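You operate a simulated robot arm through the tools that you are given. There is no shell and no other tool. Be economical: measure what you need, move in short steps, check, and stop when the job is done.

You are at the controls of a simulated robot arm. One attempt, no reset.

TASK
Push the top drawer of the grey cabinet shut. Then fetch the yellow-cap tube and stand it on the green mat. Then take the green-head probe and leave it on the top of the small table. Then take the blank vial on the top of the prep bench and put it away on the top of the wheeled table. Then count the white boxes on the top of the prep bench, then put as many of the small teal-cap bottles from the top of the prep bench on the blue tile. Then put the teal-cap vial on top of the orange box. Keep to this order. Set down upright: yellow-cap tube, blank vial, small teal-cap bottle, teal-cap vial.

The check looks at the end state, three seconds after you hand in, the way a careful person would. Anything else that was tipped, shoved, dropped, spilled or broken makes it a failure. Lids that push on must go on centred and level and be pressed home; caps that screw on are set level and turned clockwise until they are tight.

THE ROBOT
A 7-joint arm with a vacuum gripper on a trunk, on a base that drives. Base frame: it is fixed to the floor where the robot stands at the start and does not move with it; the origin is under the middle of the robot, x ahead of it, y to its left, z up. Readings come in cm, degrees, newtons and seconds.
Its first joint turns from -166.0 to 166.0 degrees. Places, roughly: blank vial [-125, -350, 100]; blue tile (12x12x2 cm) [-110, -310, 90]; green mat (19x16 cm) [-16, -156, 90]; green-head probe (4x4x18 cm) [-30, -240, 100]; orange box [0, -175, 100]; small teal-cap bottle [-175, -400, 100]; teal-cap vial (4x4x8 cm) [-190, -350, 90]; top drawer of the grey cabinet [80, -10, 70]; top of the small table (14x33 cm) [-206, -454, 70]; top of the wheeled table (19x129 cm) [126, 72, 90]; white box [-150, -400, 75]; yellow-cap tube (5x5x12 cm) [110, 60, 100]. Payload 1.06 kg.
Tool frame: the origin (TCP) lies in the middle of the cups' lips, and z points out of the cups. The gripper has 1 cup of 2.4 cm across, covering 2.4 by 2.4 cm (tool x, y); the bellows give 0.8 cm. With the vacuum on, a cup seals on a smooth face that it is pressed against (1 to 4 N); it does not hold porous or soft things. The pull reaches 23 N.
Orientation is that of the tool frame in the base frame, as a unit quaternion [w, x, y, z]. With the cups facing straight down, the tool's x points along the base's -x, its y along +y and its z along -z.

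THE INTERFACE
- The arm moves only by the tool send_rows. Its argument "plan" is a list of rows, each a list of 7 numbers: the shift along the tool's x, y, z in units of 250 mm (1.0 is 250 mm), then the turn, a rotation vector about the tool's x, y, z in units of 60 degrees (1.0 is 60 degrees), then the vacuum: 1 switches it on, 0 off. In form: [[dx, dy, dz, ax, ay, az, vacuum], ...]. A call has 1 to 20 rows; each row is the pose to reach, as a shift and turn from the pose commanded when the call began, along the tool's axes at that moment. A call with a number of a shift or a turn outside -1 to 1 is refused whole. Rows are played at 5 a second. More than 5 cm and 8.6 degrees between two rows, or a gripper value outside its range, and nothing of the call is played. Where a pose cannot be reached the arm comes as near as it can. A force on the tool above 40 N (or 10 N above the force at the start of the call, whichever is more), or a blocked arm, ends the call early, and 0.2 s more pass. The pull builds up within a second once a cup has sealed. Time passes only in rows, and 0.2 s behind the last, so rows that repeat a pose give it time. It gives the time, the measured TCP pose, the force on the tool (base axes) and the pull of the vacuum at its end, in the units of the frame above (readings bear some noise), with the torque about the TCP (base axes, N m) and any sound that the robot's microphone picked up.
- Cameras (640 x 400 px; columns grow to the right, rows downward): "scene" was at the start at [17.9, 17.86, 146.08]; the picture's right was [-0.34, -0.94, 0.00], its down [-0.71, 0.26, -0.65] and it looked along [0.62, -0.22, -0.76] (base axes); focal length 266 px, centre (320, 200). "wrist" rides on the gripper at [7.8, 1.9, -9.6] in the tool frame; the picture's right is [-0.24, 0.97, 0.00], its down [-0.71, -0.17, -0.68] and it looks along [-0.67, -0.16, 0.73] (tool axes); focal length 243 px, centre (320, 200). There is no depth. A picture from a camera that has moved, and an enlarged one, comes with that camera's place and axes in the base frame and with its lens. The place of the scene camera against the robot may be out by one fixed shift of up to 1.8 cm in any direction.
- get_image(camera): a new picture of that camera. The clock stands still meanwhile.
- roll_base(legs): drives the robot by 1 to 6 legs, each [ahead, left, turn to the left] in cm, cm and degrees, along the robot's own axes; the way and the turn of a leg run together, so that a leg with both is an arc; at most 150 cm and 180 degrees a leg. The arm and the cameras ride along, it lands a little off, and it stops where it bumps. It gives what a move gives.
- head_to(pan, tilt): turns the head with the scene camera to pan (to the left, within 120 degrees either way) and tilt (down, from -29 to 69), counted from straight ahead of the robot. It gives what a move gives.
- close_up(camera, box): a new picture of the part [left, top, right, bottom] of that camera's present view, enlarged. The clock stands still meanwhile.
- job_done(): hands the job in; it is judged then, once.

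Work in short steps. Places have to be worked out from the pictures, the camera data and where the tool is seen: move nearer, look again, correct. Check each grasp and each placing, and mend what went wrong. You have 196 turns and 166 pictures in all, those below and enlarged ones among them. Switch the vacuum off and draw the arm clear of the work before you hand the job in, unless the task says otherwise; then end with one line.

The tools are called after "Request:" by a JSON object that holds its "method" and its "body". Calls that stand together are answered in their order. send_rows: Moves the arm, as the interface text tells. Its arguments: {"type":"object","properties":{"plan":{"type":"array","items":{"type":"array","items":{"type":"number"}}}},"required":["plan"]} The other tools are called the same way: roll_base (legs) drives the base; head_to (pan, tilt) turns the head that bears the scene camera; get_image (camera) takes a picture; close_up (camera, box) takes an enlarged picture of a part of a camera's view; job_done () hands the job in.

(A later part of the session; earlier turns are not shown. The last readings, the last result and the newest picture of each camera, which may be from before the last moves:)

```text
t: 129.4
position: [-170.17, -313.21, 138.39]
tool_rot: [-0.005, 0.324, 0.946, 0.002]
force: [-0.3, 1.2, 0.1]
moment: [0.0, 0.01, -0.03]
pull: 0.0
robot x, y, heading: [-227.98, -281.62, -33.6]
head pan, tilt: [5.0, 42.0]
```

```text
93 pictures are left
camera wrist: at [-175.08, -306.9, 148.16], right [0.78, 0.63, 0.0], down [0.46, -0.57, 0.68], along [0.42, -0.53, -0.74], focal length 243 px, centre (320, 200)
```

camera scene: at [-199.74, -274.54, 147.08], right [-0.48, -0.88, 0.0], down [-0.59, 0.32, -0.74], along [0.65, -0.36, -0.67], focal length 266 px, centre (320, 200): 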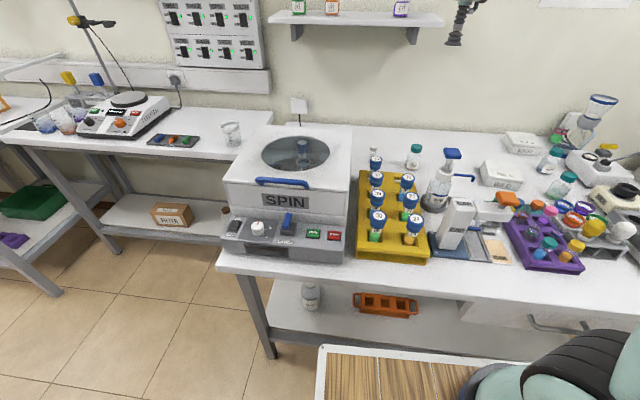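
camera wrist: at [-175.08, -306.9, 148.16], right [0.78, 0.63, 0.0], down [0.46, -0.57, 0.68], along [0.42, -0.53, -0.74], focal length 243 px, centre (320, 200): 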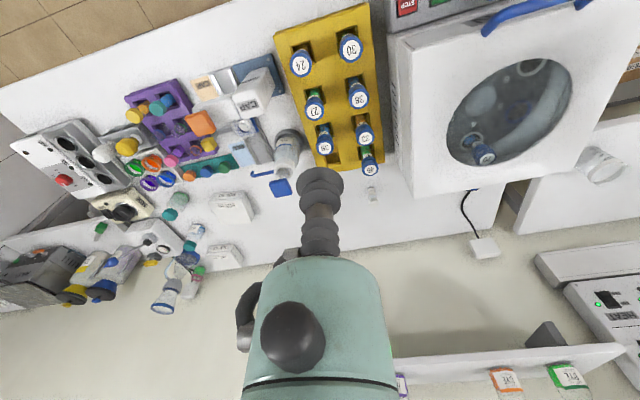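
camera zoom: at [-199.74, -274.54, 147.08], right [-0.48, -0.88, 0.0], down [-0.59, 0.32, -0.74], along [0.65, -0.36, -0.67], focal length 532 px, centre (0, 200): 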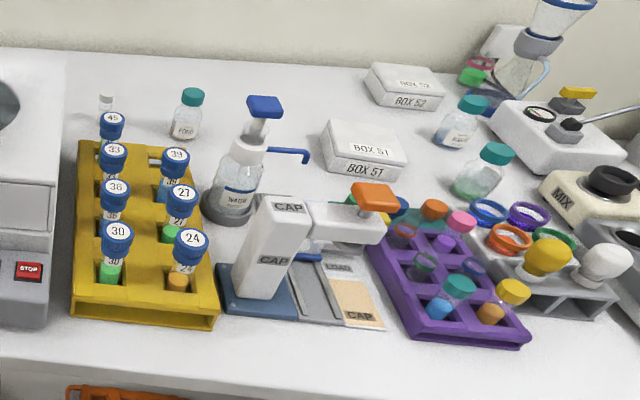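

Request:
{"method": "close_up", "body": {"camera": "wrist", "box": [310, 130, 470, 250]}}

Request:
{"method": "close_up", "body": {"camera": "scene", "box": [340, 130, 440, 195]}}

```text
3.33 times, centred on (390, 190) of wrist
camera zoom: at [-175.08, -306.9, 148.16], right [0.78, 0.63, 0.0], down [0.46, -0.57, 0.68], along [0.42, -0.53, -0.74], focal length 809 px, centre (87, 233)
```

zoom: 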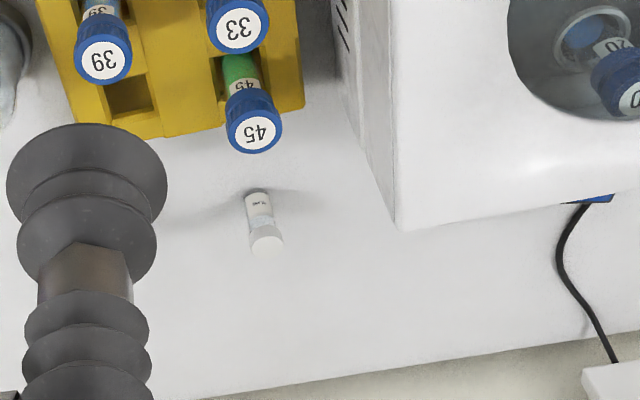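

```text
6.15 times, centred on (390, 162) of scene
camera zoom: at [-199.74, -274.54, 147.08], right [-0.48, -0.88, 0.0], down [-0.59, 0.32, -0.74], along [0.65, -0.36, -0.67], focal length 1637 px, centre (-111, 431)
```

zoom: 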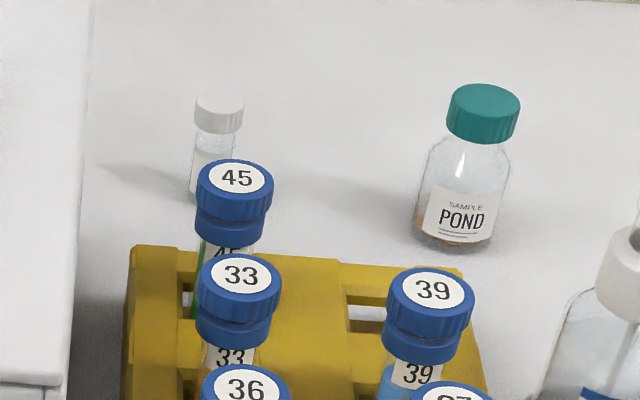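

The blank vial stands at about [-133, -334.5], top z≈96. I extend the arm toward it at height to see how far it reaches from here.

Request:
{"method": "send_rows", "body": {"plan": [[-0.18, 0.04, 0, 0, 0, 0, 0], [-0.36, 0.08, 0, 0, 0, 0, 0], [-0.54, 0.12, 0, 0, 0, 0, 0], [-0.72, 0.16, 0, 0, 0, 0, 0], [-0.9, 0.2, 0, 0, 0, 0, 0]]}}

Request:
{"method": "send_rows", "body": {"plan": [[-0.18, 0.01, 0.1, 0, 0, 0, 0], [-0.36, 0.02, 0.2, 0, 0, 0, 0], [-0.54, 0.03, 0.3, 0, 0, 0, 0], [-0.7, 0.04, 0.4, 0, 0, 0, 0]]}}

Request:
{"method": "get_image", "body": {"camera": "scene"}}

```text
t: 130.6
position: [-149.4, -322.9, 138.42]
tool_rot: [-0.004, 0.323, 0.946, 0.001]
force: [-1.0, 0.1, 0.8]
moment: [-0.02, -0.08, -0.01]
pull: 0.0
robot x, y, heading: [-228.01, -282.19, -33.8]
head pan, tilt: [5.0, 42.0]
```

```text
refused: row 1 steps farther than a row can; nothing moved
```

```text
90 pictures are left
camera scene: at [-199.84, -274.5, 147.09], right [-0.48, -0.88, 0.0], down [-0.59, 0.32, -0.74], along [0.65, -0.36, -0.67], focal length 266 px, centre (320, 200)
```

scene: 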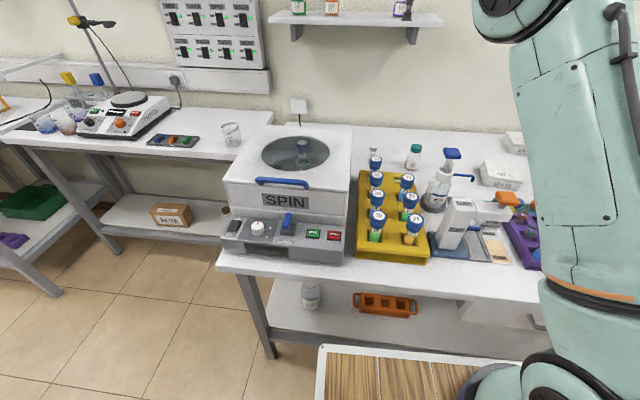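

I continue forward in shorter steps.

Request:
{"method": "send_rows", "body": {"plan": [[-0.16, 0.01, 0.06, 0, 0, 0, 0], [-0.32, 0.02, 0.12, 0, 0, 0, 0], [-0.48, 0.03, 0.18, 0, 0, 0, 0], [-0.64, 0.04, 0.24, 0, 0, 0, 0], [-0.7, 0.04, 0.36, 0, 0, 0, 0]]}}

Request:
{"method": "get_image", "body": {"camera": "wrist"}}

```text
t: 131.8
position: [-143.05, -329.77, 128.8]
tool_rot: [-0.003, 0.322, 0.947, 0.001]
force: [0.1, 2.0, 0.8]
moment: [-0.17, 0.02, -0.03]
pull: 0.0
out of reach, approached as far as the arm can: row 2, 3, 4, 5
robot x, y, heading: [-227.46, -281.83, -33.4]
head pan, tilt: [5.0, 42.0]
```

```text
89 pictures are left
camera wrist: at [-148.05, -323.48, 138.47], right [0.78, 0.63, 0.0], down [0.46, -0.57, 0.68], along [0.43, -0.53, -0.73], focal length 243 px, centre (320, 200)
```

wrist: 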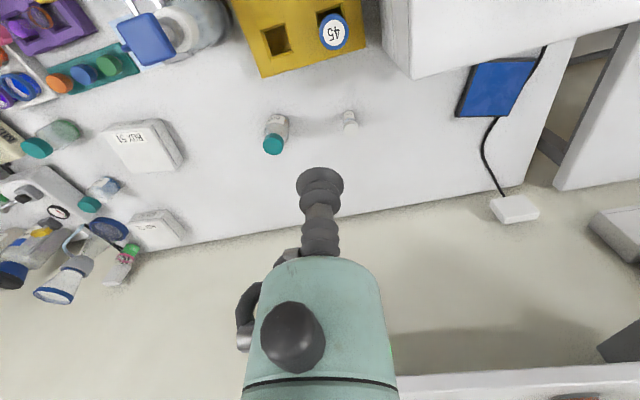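

Reach is limited to about 97 cm from the axis. I pull the arm back some and creep the base forward.

Request:
{"method": "send_rows", "body": {"plan": [[0.16, 0, 0, 0, 0, 0, 0], [0.32, 0, 0, 0, 0, 0, 0], [0.48, 0, 0, 0, 0, 0, 0]]}}

Request:
{"method": "roll_base", "body": {"legs": [[8, 0, 0]]}}

Request:
{"method": "get_image", "body": {"camera": "scene"}}

```text
t: 132.6
position: [-152.45, -322.76, 128.87]
tool_rot: [-0.005, 0.323, 0.946, 0.003]
force: [0.1, -1.1, -0.8]
moment: [0.0, 0.01, -0.01]
pull: 0.1
robot x, y, heading: [-227.7, -281.9, -33.5]
head pan, tilt: [5.0, 42.0]
```

```text
t: 133.7
position: [-145.63, -326.75, 129.1]
tool_rot: [-0.005, 0.323, 0.946, 0.003]
force: [0.3, -0.2, -0.8]
moment: [0.0, 0.0, -0.03]
pull: 0.0
robot x, y, heading: [-221.2, -286.47, -33.3]
head pan, tilt: [5.0, 42.0]
```

```text
88 pictures are left
camera scene: at [-193.09, -278.9, 147.08], right [-0.48, -0.88, 0.0], down [-0.59, 0.32, -0.74], along [0.65, -0.35, -0.67], focal length 266 px, centre (320, 200)
```

scene: 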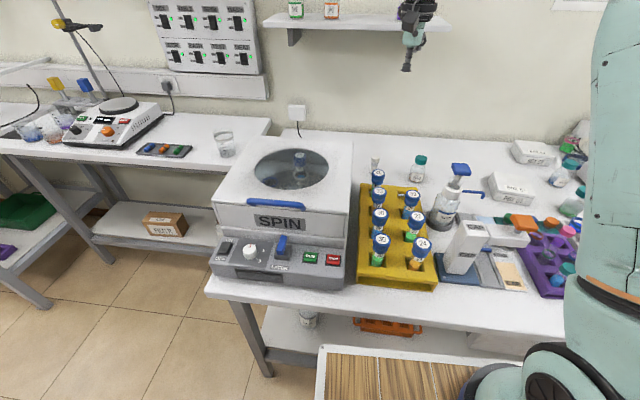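

No contact yet; another 6 cm.

Request:
{"method": "roll_base", "body": {"legs": [[6, 0, 0]]}}

Request:
{"method": "get_image", "body": {"camera": "wrist"}}

```text
t: 134.7
position: [-140.72, -330.05, 129.06]
tool_rot: [-0.005, 0.321, 0.947, 0.002]
force: [-0.6, -0.2, 0.4]
moment: [0.01, -0.01, -0.02]
pull: 0.1
robot x, y, heading: [-216.03, -290.05, -33.4]
head pan, tilt: [5.0, 42.0]
```

```text
87 pictures are left
camera wrist: at [-145.73, -323.77, 138.69], right [0.78, 0.63, 0.0], down [0.46, -0.57, 0.68], along [0.42, -0.53, -0.74], focal length 243 px, centre (320, 200)
```

wrist: 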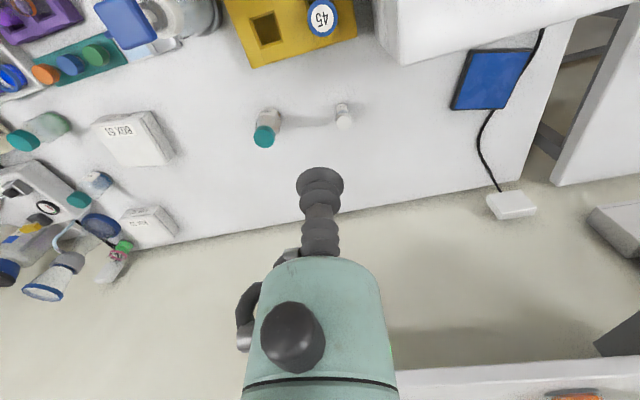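

Another 4 cm for comfortable reach.

Request:
{"method": "roll_base", "body": {"legs": [[4, 3, 0]]}}

Request:
{"method": "close_up", "body": {"camera": "wrist", "box": [220, 60, 460, 210]}}

Request:
{"method": "get_image", "body": {"camera": "scene"}}

```text
t: 135.6
position: [-135.85, -329.81, 128.98]
tool_rot: [-0.004, 0.322, 0.947, 0.003]
force: [-0.5, 0.5, -0.6]
moment: [0.02, 0.01, -0.01]
pull: 0.0
robot x, y, heading: [-211.1, -289.36, -33.3]
head pan, tilt: [5.0, 42.0]
```

```text
2.67 times, centred on (340, 135) of wrist
camera zoom: at [-140.82, -323.44, 138.69], right [0.78, 0.63, 0.0], down [0.46, -0.57, 0.68], along [0.42, -0.53, -0.74], focal length 647 px, centre (267, 373)
```

zoom: 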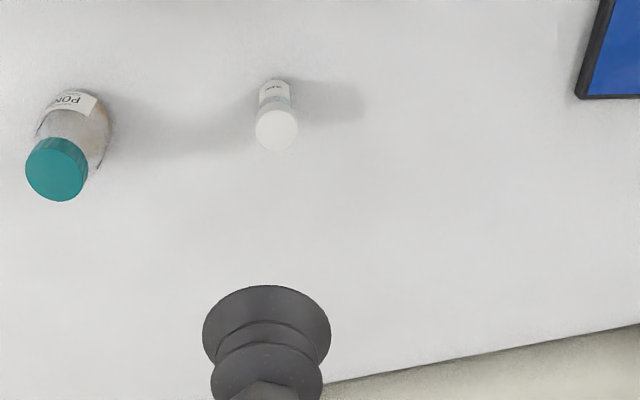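

```text
85 pictures are left
camera scene: at [-183.23, -281.82, 147.08], right [-0.48, -0.88, 0.0], down [-0.59, 0.32, -0.74], along [0.65, -0.35, -0.67], focal length 266 px, centre (320, 200)
```

scene: 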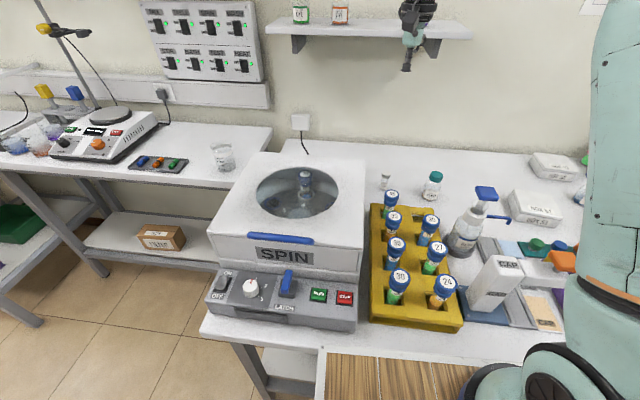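

I move above the vial, down to z≈108, and check alignment.

Request:
{"method": "send_rows", "body": {"plan": [[-0.186, -0.036, 0, 0, 0, 0, 0], [-0.372, -0.072, 0, 0, 0, 0, 0], [-0.372, -0.072, 0.18, 0, 0, 0, 0], [-0.372, -0.072, 0.36, 0, 0, 0, 0], [-0.372, -0.072, 0.54, 0, 0, 0, 0], [-0.372, -0.072, 0.72, 0, 0, 0, 0], [-0.372, -0.072, 0.84, 0, 0, 0, 0]]}}

Request:
{"method": "get_image", "body": {"camera": "wrist"}}

Request:
{"method": "close_up", "body": {"camera": "scene", "box": [340, 80, 480, 220]}}

```text
t: 137.2
position: [-129.67, -336.9, 108.06]
tool_rot: [-0.004, 0.321, 0.947, 0.002]
force: [-1.0, 0.0, 0.3]
moment: [0.04, 0.01, 0.01]
pull: 0.0
robot x, y, heading: [-211.16, -289.54, -33.7]
head pan, tilt: [5.0, 42.0]
```

```text
84 pictures are left
camera wrist: at [-134.68, -330.58, 117.65], right [0.78, 0.63, 0.0], down [0.46, -0.57, 0.68], along [0.43, -0.53, -0.73], focal length 243 px, centre (320, 200)
```

wrist: 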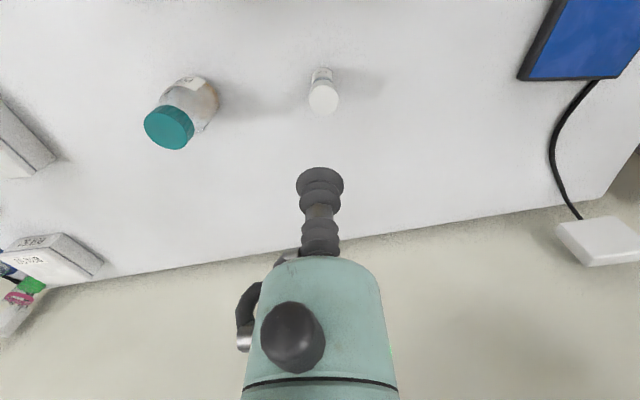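

```text
2.86 times, centred on (410, 150) of scene
camera zoom: at [-183.26, -281.81, 147.08], right [-0.48, -0.88, 0.0], down [-0.59, 0.32, -0.74], along [0.65, -0.35, -0.67], focal length 760 px, centre (63, 343)
```

zoom: 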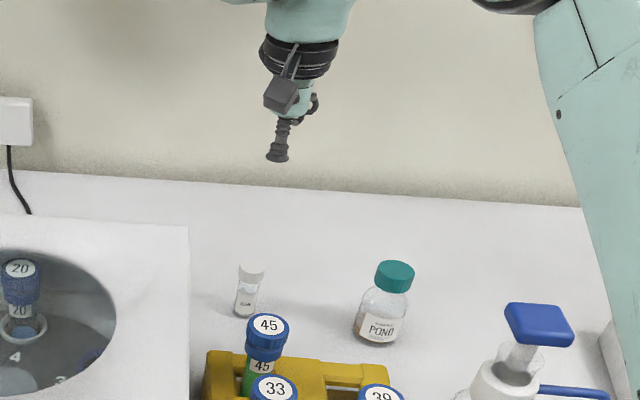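

Nearly aligned; I nudge 3 mm left and descend with vacuum on.

Request:
{"method": "send_rows", "body": {"plan": [[0.006, 0.012, 0.18, 0, 0, 0, 1], [0.006, 0.012, 0.34, 0, 0, 0, 1], [0.006, 0.012, 0.42, 0, 0, 0, 1], [0.006, 0.012, 0.45, 0, 0, 0, 1], [0.006, 0.012, 0.47, 0, 0, 0, 1], [0.006, 0.012, 0.485, 0, 0, 0, 1]]}}

Request:
{"method": "get_image", "body": {"camera": "wrist"}}

```text
t: 138.6
position: [-129.85, -336.3, 95.86]
tool_rot: [-0.005, 0.321, 0.947, 0.002]
force: [0.1, -0.9, 0.9]
moment: [0.02, 0.0, 0.02]
pull: 0.0
robot x, y, heading: [-210.92, -289.68, -33.4]
head pan, tilt: [5.0, 42.0]
```

```text
82 pictures are left
camera wrist: at [-134.76, -329.95, 105.57], right [0.78, 0.63, 0.0], down [0.46, -0.57, 0.68], along [0.42, -0.53, -0.74], focal length 243 px, centre (320, 200)
```

wrist: 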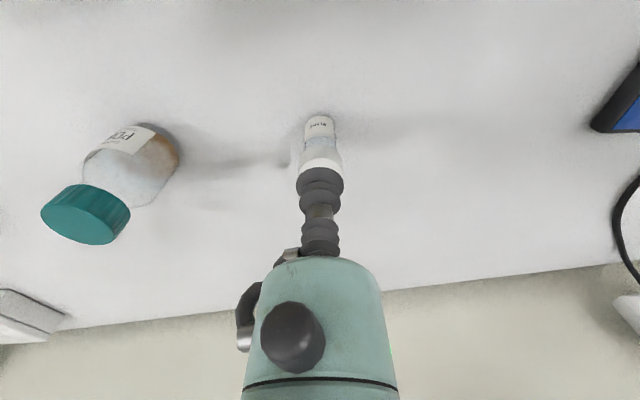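

Well centred; a little further down to seal.

Request:
{"method": "send_rows", "body": {"plan": [[0, 0, 0.015, 0, 0, 0, 1], [0, 0, 0.027, 0, 0, 0, 1], [0, 0, 0.037, 0, 0, 0, 1]]}}

```text
t: 139.4
position: [-129.76, -336.29, 95.06]
tool_rot: [-0.004, 0.321, 0.947, 0.003]
force: [0.7, -0.9, 0.1]
moment: [-0.01, 0.02, 0.02]
pull: 0.0
robot x, y, heading: [-211.15, -289.12, -33.7]
head pan, tilt: [5.0, 42.0]
```

Request:
{"method": "send_rows", "body": {"plan": [[0, 0, 0.01, 0, 0, 0, 1], [0, 0, 0.02, 0, 0, 0, 1], [0, 0, 0.03, 0, 0, 0, 1], [0, 0, 0.037, 0, 0, 0, 1]]}}

```text
t: 140.4
position: [-129.72, -336.21, 94.02]
tool_rot: [-0.005, 0.322, 0.947, 0.001]
force: [0.3, -0.6, -0.3]
moment: [0.04, 0.0, -0.02]
pull: 0.0
robot x, y, heading: [-211.54, -289.42, -33.6]
head pan, tilt: [5.0, 42.0]
```

Request:
{"method": "send_rows", "body": {"plan": [[0, 0, 0.01, 0, 0, 0, 1], [0, 0, 0.02, 0, 0, 0, 1], [0, 0, 0.03, 0, 0, 0, 1]]}}

Request:
{"method": "get_image", "body": {"camera": "wrist"}}

```text
t: 141.2
position: [-129.72, -336.3, 93.25]
tool_rot: [-0.005, 0.321, 0.947, 0.002]
force: [0.1, 0.6, 0.2]
moment: [-0.01, 0.02, -0.01]
pull: 0.0
robot x, y, heading: [-211.31, -289.36, -33.2]
head pan, tilt: [5.0, 42.0]
```

```text
81 pictures are left
camera wrist: at [-134.73, -329.94, 102.9], right [0.78, 0.63, 0.0], down [0.46, -0.57, 0.68], along [0.42, -0.53, -0.74], focal length 243 px, centre (320, 200)
```

wrist: 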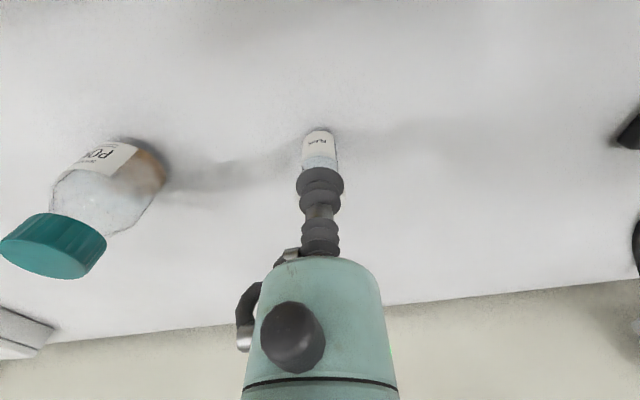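

The cup is still just above, and the vial's base indicates it sits about 1 cm nearer the robot. I raise slightly, shift 1 cm back, and lower again.

Request:
{"method": "send_rows", "body": {"plan": [[0, 0, -0.04, 0, 0, 0, 1], [0.04, 0.006, -0.04, 0, 0, 0, 1], [0.04, 0.006, 0, 0, 0, 0, 1], [0.04, 0.006, 0.015, 0, 0, 0, 1], [0.04, 0.006, 0.03, 0, 0, 0, 1]]}}

Request:
{"method": "close_up", "body": {"camera": "wrist", "box": [240, 80, 400, 220]}}

```text
t: 142.4
position: [-130.52, -335.39, 92.36]
tool_rot: [-0.006, 0.321, 0.947, 0.003]
force: [0.6, 0.7, -0.3]
moment: [0.01, -0.01, -0.02]
pull: 0.1
robot x, y, heading: [-211.16, -289.29, -33.6]
head pan, tilt: [5.0, 42.0]
```

```text
2.86 times, centred on (320, 150) of wrist
camera zoom: at [-135.43, -329.2, 102.09], right [0.78, 0.63, 0.0], down [0.46, -0.57, 0.68], along [0.42, -0.53, -0.74], focal length 693 px, centre (320, 343)
```

zoom: 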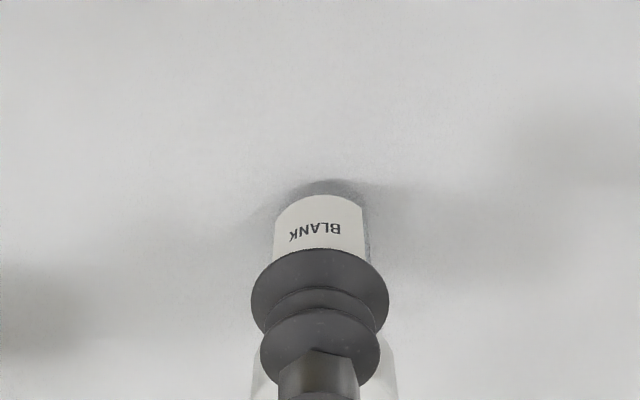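

The white cap shows behind the cup: the cup is now in front of the vial rather than above it. I back off and rise to look again.

Request:
{"method": "send_rows", "body": {"plan": [[0.05, 0, 0, 0, 0, 0, 0], [0.1, 0, 0, 0, 0, 0, 0], [0.1, 0, -0.12, 0, 0, 0, 0], [0.1, 0, -0.28, 0, 0, 0, 0], [0.1, 0, -0.44, 0, 0, 0, 0]]}}

Request:
{"method": "get_image", "body": {"camera": "wrist"}}

Request:
{"method": "close_up", "body": {"camera": "scene", "box": [340, 100, 480, 220]}}

```text
t: 143.6
position: [-132.38, -334.13, 103.42]
tool_rot: [-0.005, 0.322, 0.947, 0.001]
force: [-0.3, -0.7, -1.0]
moment: [0.0, 0.0, 0.03]
pull: 0.1
robot x, y, heading: [-211.13, -289.45, -33.3]
head pan, tilt: [5.0, 42.0]
```

```text
79 pictures are left
camera wrist: at [-137.45, -327.85, 113.11], right [0.78, 0.63, 0.0], down [0.46, -0.57, 0.68], along [0.42, -0.53, -0.74], focal length 243 px, centre (320, 200)
```

wrist: 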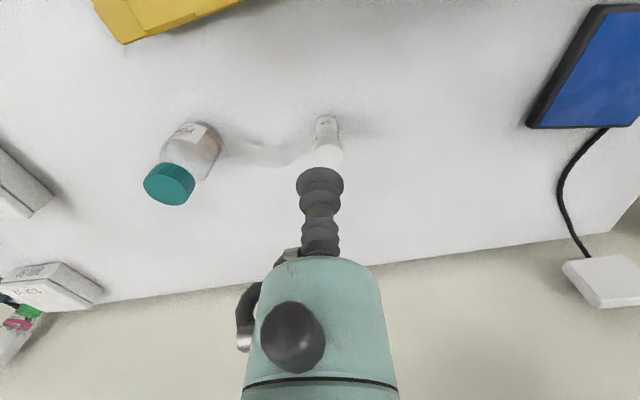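

```text
3.33 times, centred on (410, 160) of scene
camera zoom: at [-183.2, -281.83, 147.07], right [-0.48, -0.88, 0.0], down [-0.59, 0.32, -0.74], along [0.65, -0.35, -0.67], focal length 887 px, centre (20, 333)
```

zoom: 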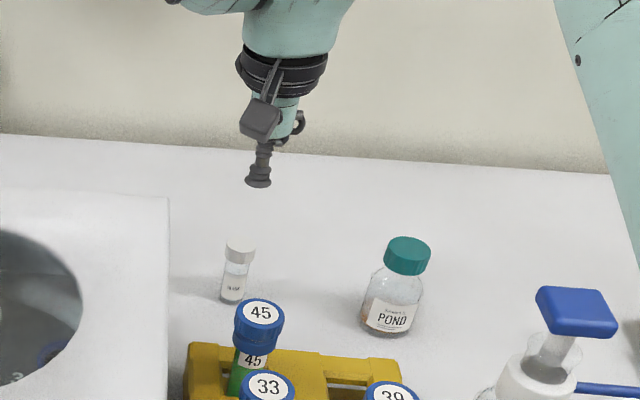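

The fit says this bench is lower (z≈86) and the vial's cap top is near z≈92, at about [-128.8, -337.4]. I move over it and lower to z≈93.

Request:
{"method": "send_rows", "body": {"plan": [[-0.1, -0.01, 0, 0, 0, 0, 1], [-0.196, -0.018, 0, 0, 0, 0, 1], [-0.196, -0.018, 0.16, 0, 0, 0, 1], [-0.196, -0.018, 0.32, 0, 0, 0, 1], [-0.196, -0.018, 0.41, 0, 0, 0, 1]]}}

Request:
{"method": "close_up", "body": {"camera": "wrist", "box": [240, 80, 400, 220]}}

```text
t: 144.8
position: [-128.89, -337.24, 93.35]
tool_rot: [-0.005, 0.321, 0.947, 0.002]
force: [0.4, -0.5, 0.0]
moment: [0.0, 0.01, -0.02]
pull: 0.0
robot x, y, heading: [-210.94, -289.45, -33.6]
head pan, tilt: [5.0, 42.0]
```

```text
2.86 times, centred on (320, 150) of wrist
camera zoom: at [-133.9, -331.04, 103.02], right [0.78, 0.63, 0.0], down [0.46, -0.57, 0.68], along [0.42, -0.53, -0.74], focal length 693 px, centre (320, 343)
```

zoom: 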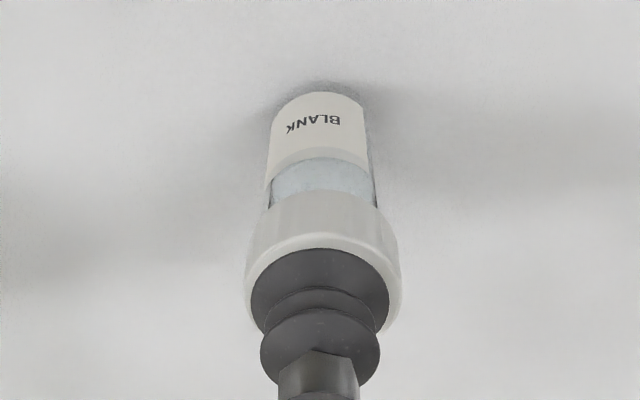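

Now the cup sits right over the cap. I lower in small steps to seal.

Request:
{"method": "send_rows", "body": {"plan": [[0, 0.006, 0.015, 0, 0, 0, 1], [0, 0.006, 0.03, 0, 0, 0, 1], [0, 0.006, 0.04, 0, 0, 0, 1], [0, 0.006, 0.05, 0, 0, 0, 1], [0, 0.006, 0.05, 0, 0, 0, 1]]}}

```text
t: 146.0
position: [-128.72, -337.17, 91.89]
tool_rot: [-0.005, 0.322, 0.947, 0.003]
force: [-0.6, 0.0, 3.9]
moment: [-0.05, -0.02, -0.03]
pull: 0.0
robot x, y, heading: [-211.04, -289.19, -33.4]
head pan, tilt: [5.0, 42.0]
```

Contact at 3.9 N; I hold to let the vacuum build, pressing 1 mm more.

Request:
{"method": "send_rows", "body": {"plan": [[0, 0, 0.004, 0, 0, 0, 1], [0, 0, 0.004, 0, 0, 0, 1], [0, 0, 0.004, 0, 0, 0, 1]]}}

Request:
{"method": "close_up", "body": {"camera": "wrist", "box": [240, 80, 400, 220]}}

```text
t: 146.8
position: [-128.77, -337.24, 91.85]
tool_rot: [-0.005, 0.322, 0.947, 0.003]
force: [-1.2, -0.5, 5.0]
moment: [-0.03, 0.02, 0.0]
pull: 0.1
robot x, y, heading: [-210.84, -289.53, -33.1]
head pan, tilt: [5.0, 42.0]
```

```text
2.86 times, centred on (320, 150) of wrist
camera zoom: at [-133.74, -330.94, 101.53], right [0.78, 0.63, 0.0], down [0.46, -0.57, 0.68], along [0.42, -0.53, -0.74], focal length 693 px, centre (320, 343)
```

zoom: 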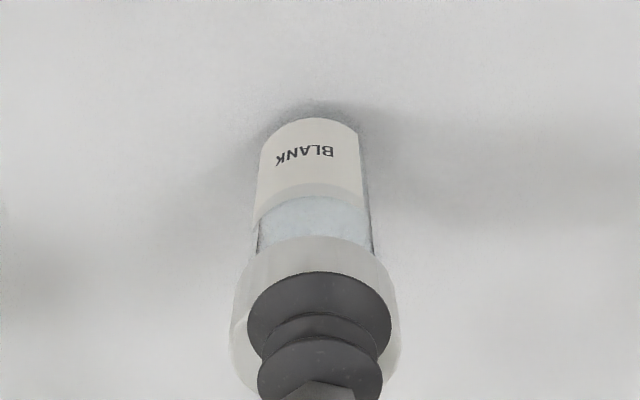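

No seal: the cap extends a bit further on the far side. I lift 4 mm, shift 2 mm forward, and press again.

Request:
{"method": "send_rows", "body": {"plan": [[0, 0, -0.03, 0, 0, 0, 1], [-0.01, -0.002, -0.03, 0, 0, 0, 1], [-0.01, -0.002, 0, 0, 0, 0, 1], [-0.01, -0.002, 0.008, 0, 0, 0, 1], [-0.01, -0.002, 0.012, 0, 0, 0, 1], [-0.01, -0.002, 0.012, 0, 0, 0, 1]]}}

Request:
{"method": "close_up", "body": {"camera": "wrist", "box": [240, 80, 400, 220]}}

```text
t: 148.2
position: [-128.61, -337.38, 91.62]
tool_rot: [-0.003, 0.321, 0.947, 0.002]
force: [2.5, 1.3, 20.2]
moment: [-0.1, -0.14, 0.0]
pull: 23.0
robot x, y, heading: [-210.7, -289.29, -33.7]
head pan, tilt: [5.0, 42.0]
```

```text
2.86 times, centred on (320, 150) of wrist
camera zoom: at [-133.63, -331.13, 101.28], right [0.78, 0.63, 0.0], down [0.46, -0.57, 0.68], along [0.43, -0.53, -0.73], focal length 693 px, centre (320, 343)
```

zoom: 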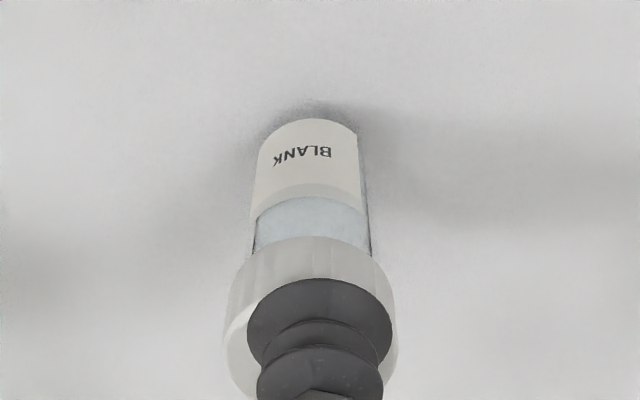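

Sealed. I lift the vial and back the base out.

Request:
{"method": "send_rows", "body": {"plan": [[0, 0, -0.04, 0, 0, 0, 1], [0, 0, -0.16, 0, 0, 0, 1], [0, 0, -0.32, 0, 0, 0, 1], [0, 0, -0.5, 0, 0, 0, 1], [0, 0, -0.68, 0, 0, 0, 1], [0, 0, -0.86, 0, 0, 0, 1], [0, 0, -1.0, 0, 0, 0, 1]]}}

Request:
{"method": "roll_base", "body": {"legs": [[-32, 0, 0]]}}

Request:
{"method": "get_image", "body": {"camera": "scene"}}

```text
t: 149.8
position: [-128.89, -337.61, 116.55]
tool_rot: [-0.005, 0.322, 0.947, 0.001]
force: [-0.1, -0.4, -0.5]
moment: [-0.08, -0.01, 0.0]
pull: 23.1
robot x, y, heading: [-210.69, -288.97, -33.4]
head pan, tilt: [5.0, 42.0]
```

```text
t: 151.9
position: [-156.18, -319.85, 116.53]
tool_rot: [-0.005, 0.325, 0.946, 0.002]
force: [0.0, -0.5, -0.5]
moment: [-0.04, 0.0, 0.0]
pull: 23.4
robot x, y, heading: [-238.34, -271.08, -33.6]
head pan, tilt: [5.0, 42.0]
```

```text
74 pictures are left
camera scene: at [-210.24, -264.01, 147.08], right [-0.48, -0.88, 0.0], down [-0.59, 0.32, -0.74], along [0.65, -0.36, -0.67], focal length 266 px, centre (320, 200)
```

scene: 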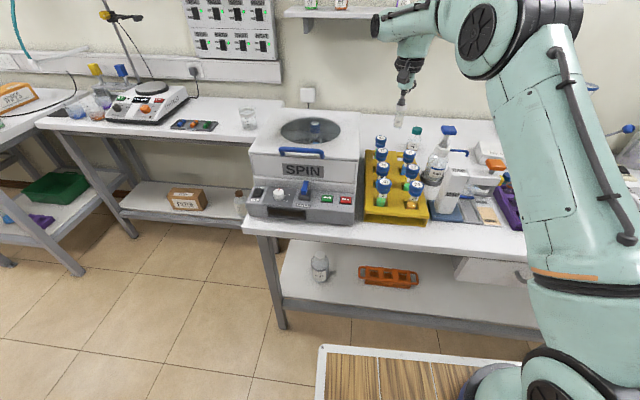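

The vial is held. I raise and retract the arm, then travel left along the aisle to the wheeled table.

Request:
{"method": "send_rows", "body": {"plan": [[0, 0, -0.18, 0, 0, 0, 1], [0, 0, -0.36, 0, 0, 0, 1], [0, 0, -0.54, 0, 0, 0, 1], [0, 0, -0.7, 0, 0, 0, 1], [0.18, 0, -0.7, 0, 0, 0, 1], [0.36, 0, -0.7, 0, 0, 0, 1], [0.54, 0, -0.7, 0, 0, 0, 1], [0.72, 0, -0.7, 0, 0, 0, 1], [0.9, 0, -0.7, 0, 0, 0, 1]]}}

Request:
{"method": "roll_base", "body": {"legs": [[0, 150, 0], [20, 0, 0], [0, 150, 0]]}}

Request:
{"method": "head_to", "body": {"pan": 60, "tilt": 30}}

Request:
{"method": "get_image", "body": {"camera": "scene"}}

```text
t: 153.9
position: [-173.83, -306.0, 134.26]
tool_rot: [-0.004, 0.324, 0.946, 0.001]
force: [0.9, -0.6, -0.7]
moment: [0.0, 0.0, 0.0]
pull: 17.9
out of reach, approached as far as the arm can: row 4
robot x, y, heading: [-238.11, -271.68, -34.1]
head pan, tilt: [5.0, 42.0]
```

```text
t: 158.4
position: [-126.58, -229.92, 134.05]
tool_rot: [-0.005, 0.259, 0.966, -0.001]
force: [0.0, -0.4, 0.1]
moment: [0.02, -0.04, 0.01]
pull: 23.0
robot x, y, heading: [-195.6, -205.23, -26.0]
head pan, tilt: [5.0, 42.0]
stopped in leg 1: the robot was blocked; the commanded pose is now the measured one
```

```text
t: 159.7
position: [-126.56, -229.89, 134.13]
tool_rot: [-0.006, 0.259, 0.966, -0.001]
force: [-0.1, 0.0, 0.0]
moment: [0.0, -0.02, 0.03]
pull: 22.8
robot x, y, heading: [-195.68, -205.23, -26.2]
head pan, tilt: [60.0, 30.0]
```

```text
73 pictures are left
camera scene: at [-169.21, -186.05, 148.91], right [0.56, -0.83, 0.0], down [-0.41, -0.28, -0.87], along [0.72, 0.49, -0.5], focal length 266 px, centre (320, 200)
```

scene: 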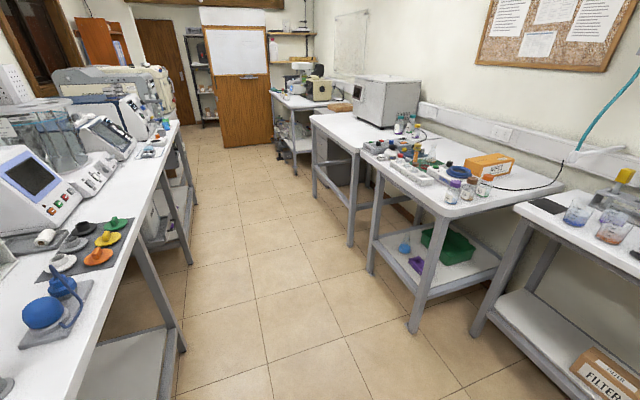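

The rear bench's corner stopped me. I go forward first, straighten, and continue left.

Request:
{"method": "roll_base", "body": {"legs": [[26, 0, 0], [0, 0, -8], [0, 140, 0]]}}

Request:
{"method": "get_image", "body": {"camera": "scene"}}

```text
t: 168.8
position: [-29.21, -133.48, 134.3]
tool_rot: [-0.006, 0.318, 0.948, 0.0]
force: [0.1, 0.0, 0.2]
moment: [-0.05, -0.06, 0.0]
pull: 23.3
robot x, y, heading: [-95.12, -100.57, -33.1]
head pan, tilt: [60.0, 30.0]
```

```text
72 pictures are left
camera scene: at [-66.12, -84.66, 148.91], right [0.46, -0.89, 0.0], down [-0.45, -0.23, -0.87], along [0.77, 0.39, -0.5], focal length 266 px, centre (320, 200)
```

scene: 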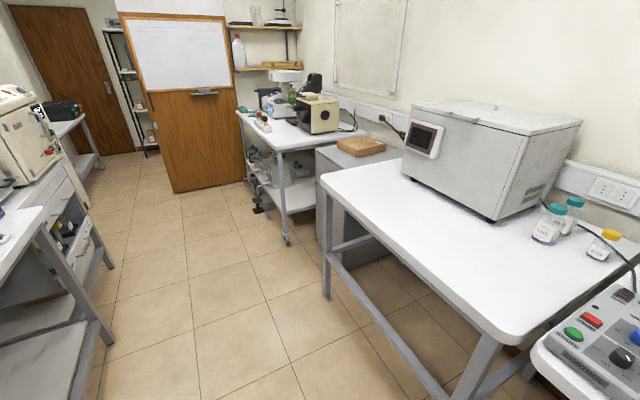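

The way is clear; I continue left to stand before the wheeled table.

Request:
{"method": "roll_base", "body": {"legs": [[0, 150, 0], [0, 62, 0]]}}

Request:
{"method": "head_to", "body": {"pan": 5, "tilt": 42}}

Request:
{"method": "get_image", "body": {"camera": "scene"}}

Request:
{"method": "get_image", "body": {"camera": "wrist"}}

```text
t: 179.2
position: [85.54, 43.97, 134.09]
tool_rot: [-0.006, 0.321, 0.947, -0.001]
force: [0.1, -0.5, -0.1]
moment: [-0.06, -0.07, 0.04]
pull: 23.5
robot x, y, heading: [20.48, 77.34, -33.3]
head pan, tilt: [60.0, 30.0]
```

```text
t: 180.5
position: [85.43, 43.72, 134.06]
tool_rot: [-0.006, 0.322, 0.947, -0.001]
force: [-0.7, 0.0, 0.0]
moment: [-0.05, 0.0, 0.02]
pull: 22.5
robot x, y, heading: [21.0, 77.78, -33.1]
head pan, tilt: [5.0, 42.0]
```

```text
71 pictures are left
camera scene: at [48.29, 84.89, 147.08], right [-0.47, -0.88, 0.0], down [-0.59, 0.32, -0.74], along [0.65, -0.35, -0.67], focal length 266 px, centre (320, 200)
```

scene: 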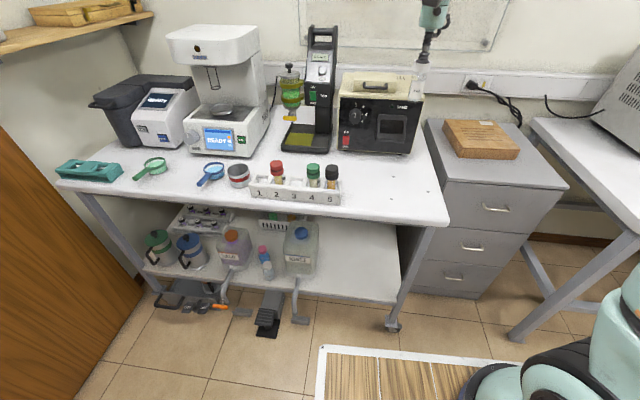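

```text
70 pictures are left
camera wrist: at [80.53, 50.16, 143.78], right [0.78, 0.63, -0.01], down [0.47, -0.57, 0.68], along [0.42, -0.53, -0.73], focal length 243 px, centre (320, 200)
```

wrist: 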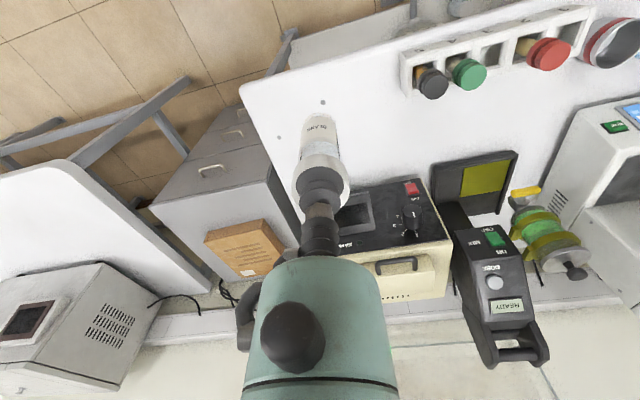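

The right front part of the wheeled table is free near [102, 34]. I edge forward 8 cm and move the vial above it.

Request:
{"method": "roll_base", "body": {"legs": [[8, 0, 0]]}}

Request:
{"method": "send_rows", "body": {"plan": [[-0.15, 0.024, 0, 0, 0, 0, 1], [-0.3, 0.048, 0, 0, 0, 0, 1], [-0.444, 0.072, 0, 0, 0, 0, 1], [-0.444, 0.072, 0.18, 0, 0, 0, 1], [-0.444, 0.072, 0.36, 0, 0, 0, 1], [-0.444, 0.072, 0.54, 0, 0, 0, 1], [-0.444, 0.072, 0.72, 0, 0, 0, 1], [-0.444, 0.072, 0.9, 0, 0, 0, 1], [-0.444, 0.072, 1.0, 0, 0, 0, 1]]}}

Request:
{"method": "get_image", "body": {"camera": "scene"}}

Request:
{"method": "get_image", "body": {"camera": "wrist"}}

```text
t: 181.6
position: [92.25, 39.22, 134.22]
tool_rot: [-0.006, 0.323, 0.946, -0.001]
force: [-0.2, -0.1, -0.2]
moment: [-0.03, -0.04, 0.0]
pull: 22.8
robot x, y, heading: [27.14, 72.55, -33.5]
head pan, tilt: [5.0, 42.0]
```

```text
t: 183.6
position: [101.83, 33.85, 108.85]
tool_rot: [-0.005, 0.323, 0.946, -0.001]
force: [0.0, -0.7, 0.6]
moment: [-0.03, -0.04, -0.06]
pull: 22.6
robot x, y, heading: [27.23, 72.73, -33.0]
head pan, tilt: [5.0, 42.0]
```

```text
69 pictures are left
camera scene: at [55.05, 80.4, 147.08], right [-0.48, -0.88, 0.0], down [-0.59, 0.32, -0.74], along [0.65, -0.35, -0.67], focal length 266 px, centre (320, 200)
```

scene: 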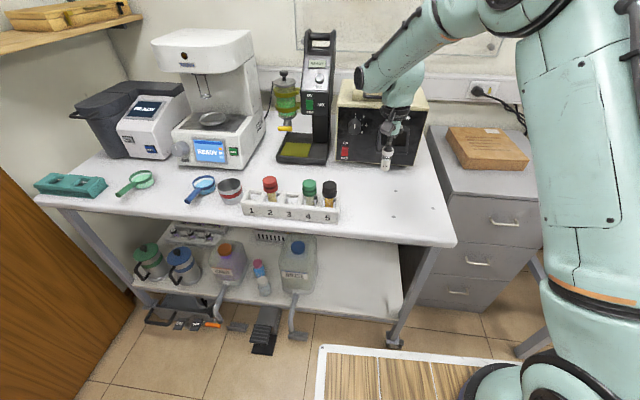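

```text
68 pictures are left
camera wrist: at [96.98, 40.17, 118.5], right [0.78, 0.63, -0.01], down [0.46, -0.57, 0.68], along [0.42, -0.53, -0.73], focal length 243 px, centre (320, 200)
```

wrist: 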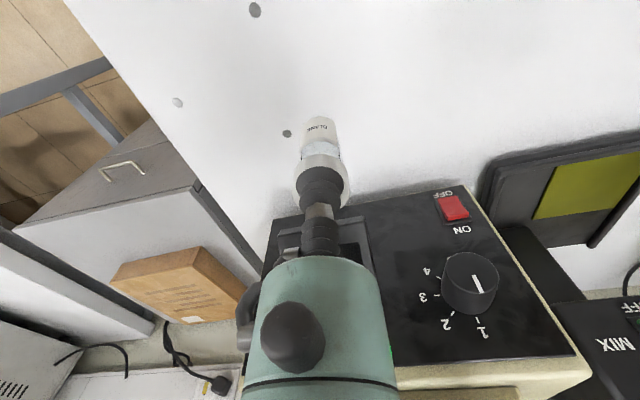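

The spot below is clear. I descend.

Request:
{"method": "send_rows", "body": {"plan": [[0, 0, 0.16, 0, 0, 0, 1], [0, 0, 0.32, 0, 0, 0, 1], [0, 0, 0.44, 0, 0, 0, 1], [0, 0, 0.5, 0, 0, 0, 1]]}}

Request:
{"method": "close_up", "body": {"camera": "wrist", "box": [240, 60, 400, 220]}}

```text
t: 184.6
position: [101.72, 33.71, 96.68]
tool_rot: [-0.004, 0.322, 0.947, -0.002]
force: [-1.9, 0.9, 19.5]
moment: [-0.1, -0.03, -0.01]
pull: 22.6
robot x, y, heading: [27.18, 72.63, -33.4]
head pan, tilt: [5.0, 42.0]
```

```text
2.50 times, centred on (320, 140) of wrist
camera zoom: at [96.67, 40.12, 106.37], right [0.78, 0.63, -0.01], down [0.46, -0.57, 0.68], along [0.42, -0.53, -0.73], focal length 606 px, centre (320, 350)
```

zoom: 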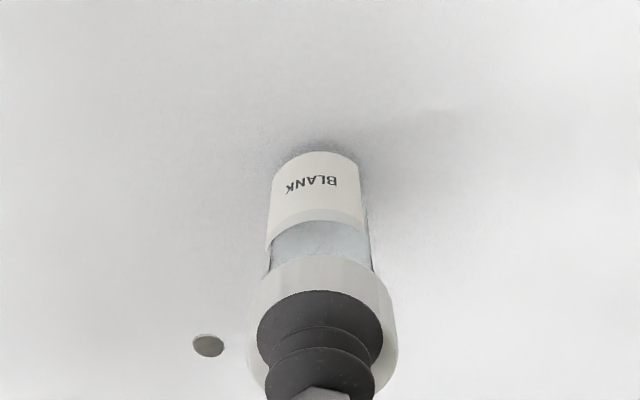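

It is on the table (19 N). I ease off, release, wait, and rise.

Request:
{"method": "send_rows", "body": {"plan": [[0, 0, -0.012, 0, 0, 0, 1], [0, 0, -0.014, 0, 0, 0, 0], [0, 0, -0.014, 0, 0, 0, 0], [0, 0, -0.014, 0, 0, 0, 0], [0, 0, -0.014, 0, 0, 0, 0], [0, 0, -0.03, 0, 0, 0, 0], [0, 0, -0.06, 0, 0, 0, 0], [0, 0, -0.14, 0, 0, 0, 0], [0, 0, -0.3, 0, 0, 0, 0], [0, 0, -0.5, 0, 0, 0, 0], [0, 0, -0.7, 0, 0, 0, 0], [0, 0, -0.9, 0, 0, 0, 0]]}}

Request:
{"method": "get_image", "body": {"camera": "wrist"}}

Request:
{"method": "close_up", "body": {"camera": "scene", "box": [320, 140, 480, 260]}}

```text
t: 187.2
position: [101.77, 33.94, 119.23]
tool_rot: [-0.006, 0.322, 0.947, -0.001]
force: [1.4, -0.2, -0.2]
moment: [0.0, 0.02, 0.01]
pull: 0.0
robot x, y, heading: [27.44, 72.65, -33.2]
head pan, tilt: [5.0, 42.0]
```

```text
66 pictures are left
camera wrist: at [96.82, 40.28, 128.99], right [0.78, 0.63, -0.01], down [0.47, -0.57, 0.68], along [0.42, -0.53, -0.73], focal length 243 px, centre (320, 200)
```

wrist: 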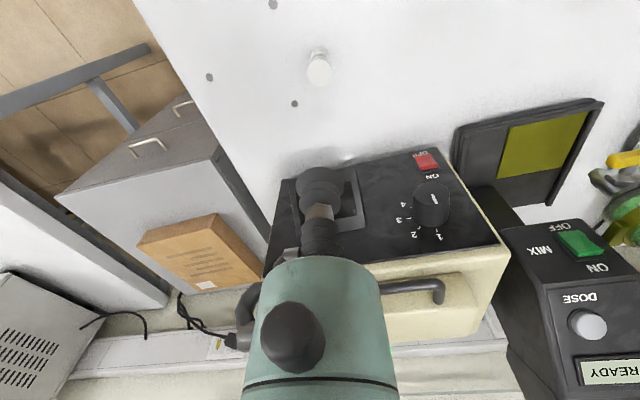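

```text
3.33 times, centred on (400, 200) of scene
camera zoom: at [55.11, 80.38, 147.07], right [-0.48, -0.88, 0.0], down [-0.59, 0.32, -0.74], along [0.65, -0.35, -0.67], focal length 887 px, centre (53, 200)
```

zoom: 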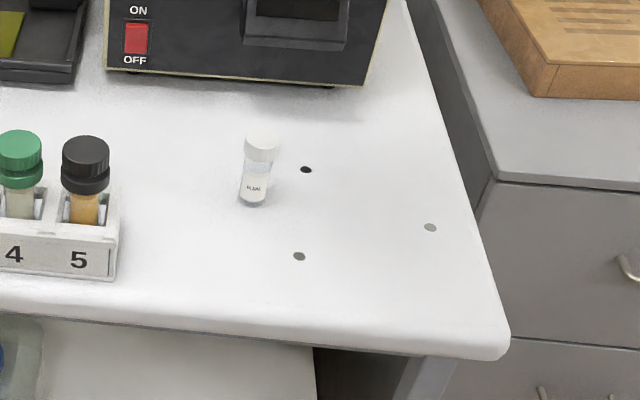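

The blank vial stands upright on the wheeled table. I raise, retract, and travel back to the prep bench.

Request:
{"method": "send_rows", "body": {"plan": [[0.1, 0, -0.14, 0, 0, 0, 0], [0.2, 0, -0.28, 0, 0, 0, 0], [0.3, 0, -0.42, 0, 0, 0, 0], [0.4, 0, -0.56, 0, 0, 0, 0]]}}

Request:
{"method": "roll_base", "body": {"legs": [[-10, 0, 0], [0, -150, 0], [0, -150, 0]]}}

```text
t: 188.2
position: [94.42, 39.91, 132.98]
tool_rot: [-0.006, 0.323, 0.946, -0.002]
force: [-0.6, -1.3, 0.0]
moment: [-0.01, 0.04, 0.02]
pull: 0.1
robot x, y, heading: [27.52, 72.78, -33.5]
head pan, tilt: [5.0, 42.0]
```

```text
t: 203.3
position: [-76.85, -202.89, 133.0]
tool_rot: [-0.006, 0.307, 0.952, -0.001]
force: [0.4, -0.8, -0.5]
moment: [-0.01, 0.03, 0.0]
pull: 0.1
robot x, y, heading: [-144.66, -172.85, -31.2]
head pan, tilt: [5.0, 42.0]
```

Request:
{"method": "roll_base", "body": {"legs": [[-4, 0, -2.5], [0, -122, 0]]}}

Request:
{"method": "get_image", "body": {"camera": "scene"}}

```text
t: 210.1
position: [-152.86, -307.65, 133.06]
tool_rot: [-0.006, 0.336, 0.942, 0.0]
force: [0.1, 0.0, 0.7]
moment: [-0.02, -0.02, -0.02]
pull: 0.0
robot x, y, heading: [-218.78, -272.51, -35.3]
head pan, tilt: [5.0, 42.0]
```

```text
64 pictures are left
camera scene: at [-190.82, -266.03, 147.08], right [-0.5, -0.87, 0.0], down [-0.58, 0.34, -0.74], along [0.64, -0.37, -0.67], focal length 266 px, centre (320, 200)
```

scene: 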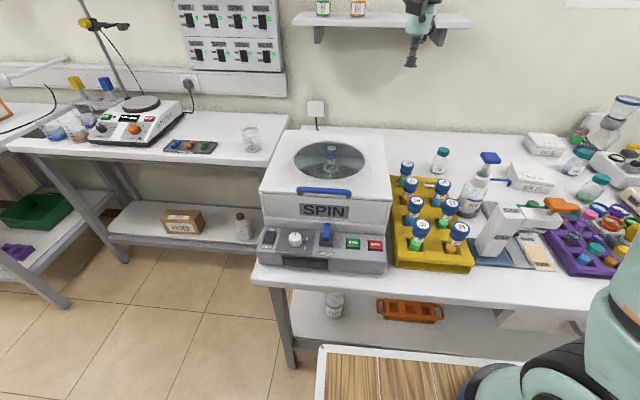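

I creep forward toward the bench, as before.

Request:
{"method": "roll_base", "body": {"legs": [[14, 0, 1.5], [5, 0, 0]]}}

Request:
{"method": "close_up", "body": {"camera": "scene", "box": [300, 100, 640, 310]}}

Request:
{"method": "get_image", "body": {"camera": "wrist"}}

```text
t: 211.9
position: [-136.15, -316.03, 132.93]
tool_rot: [-0.006, 0.321, 0.947, -0.001]
force: [0.8, -0.1, -0.2]
moment: [-0.01, -0.01, 0.01]
pull: 0.0
robot x, y, heading: [-203.13, -283.3, -33.3]
head pan, tilt: [5.0, 42.0]
```

```text
1.88 times, centred on (470, 205) of scene
camera zoom: at [-175.4, -275.73, 147.08], right [-0.47, -0.88, 0.0], down [-0.59, 0.32, -0.74], along [0.65, -0.35, -0.67], focal length 501 px, centre (38, 191)
```

zoom: 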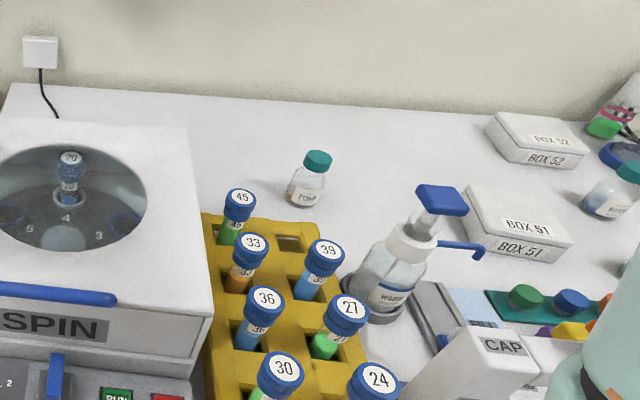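

```text
62 pictures are left
camera wrist: at [-141.08, -309.79, 142.64], right [0.78, 0.63, -0.01], down [0.47, -0.57, 0.68], along [0.42, -0.53, -0.73], focal length 243 px, centre (320, 200)
```

wrist: 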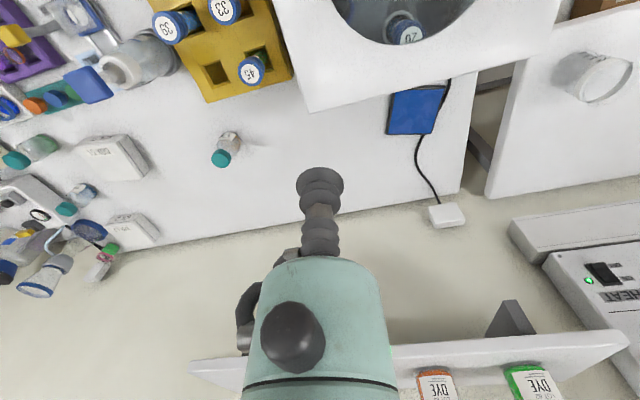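

Two white boxes are confirmed (51, 52), so two bottles go on the blue tile. I try creeping a few cm closer, since the tile lies far back.

Request:
{"method": "roll_base", "body": {"legs": [[4, 0, 0]]}}

Request:
{"method": "head_to", "body": {"pan": 0, "tilt": 62}}

Request:
{"method": "get_image", "body": {"camera": "scene"}}

```text
t: 212.8
position: [-132.72, -318.2, 132.9]
tool_rot: [-0.006, 0.32, 0.947, -0.001]
force: [-1.0, 0.2, 0.1]
moment: [0.0, 0.01, -0.05]
pull: 0.2
robot x, y, heading: [-199.8, -285.45, -33.4]
head pan, tilt: [5.0, 42.0]
```

```text
t: 213.6
position: [-132.77, -318.22, 132.95]
tool_rot: [-0.006, 0.321, 0.947, -0.001]
force: [0.5, -0.4, 0.6]
moment: [-0.02, -0.01, -0.01]
pull: 0.0
robot x, y, heading: [-199.72, -285.49, -33.6]
head pan, tilt: [0.0, 62.0]
```

```text
61 pictures are left
camera scene: at [-174.07, -277.46, 144.47], right [-0.55, -0.84, 0.0], down [-0.74, 0.48, -0.47], along [0.39, -0.26, -0.88], focal length 266 px, centre (320, 200)
```

scene: 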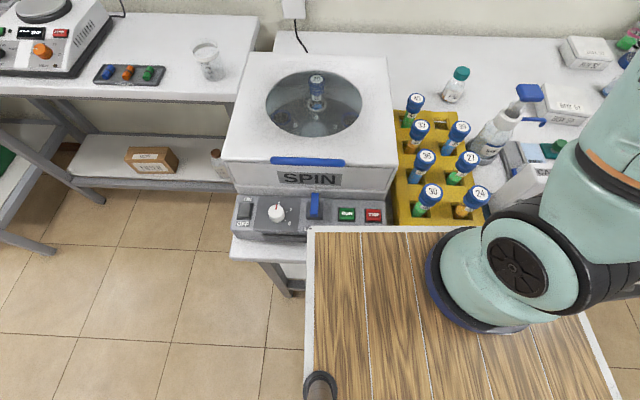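

The base's deck is right at the bench front, so I won't go nearer. I back off slightly, shift 10 cm left, and re-approach to a spot serving both the bottle and the tile.

Request:
{"method": "roll_base", "body": {"legs": [[-5, 0, 0], [0, 10, 0], [3, 0, 0]]}}

Request:
{"method": "get_image", "body": {"camera": "scene"}}

Request:
{"method": "get_image", "body": {"camera": "wrist"}}

```text
t: 215.8
position: [-128.76, -308.52, 133.06]
tool_rot: [-0.006, 0.32, 0.947, -0.001]
force: [0.5, -0.2, 0.2]
moment: [0.0, -0.04, 0.01]
pull: 0.0
robot x, y, heading: [-195.87, -276.29, -33.2]
head pan, tilt: [0.0, 62.0]
```

```text
60 pictures are left
camera scene: at [-170.14, -267.84, 144.47], right [-0.55, -0.84, 0.0], down [-0.74, 0.48, -0.47], along [0.39, -0.26, -0.88], focal length 266 px, centre (320, 200)
```

scene: 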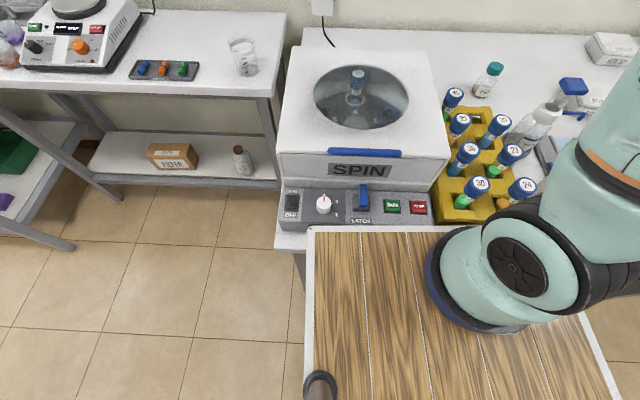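

```text
59 pictures are left
camera wrist: at [-133.78, -302.28, 142.64], right [0.78, 0.63, -0.01], down [0.47, -0.57, 0.68], along [0.42, -0.53, -0.73], focal length 243 px, centre (320, 200)
```

wrist: 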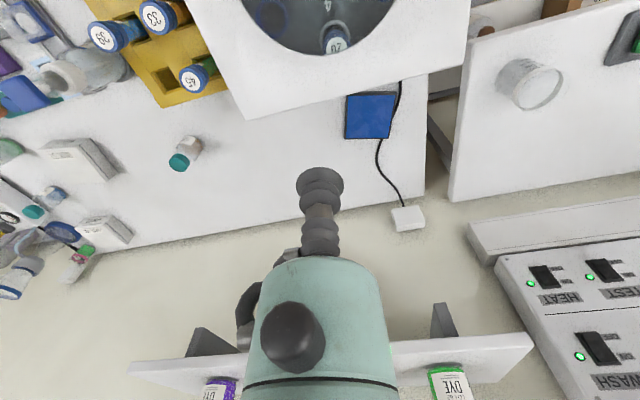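

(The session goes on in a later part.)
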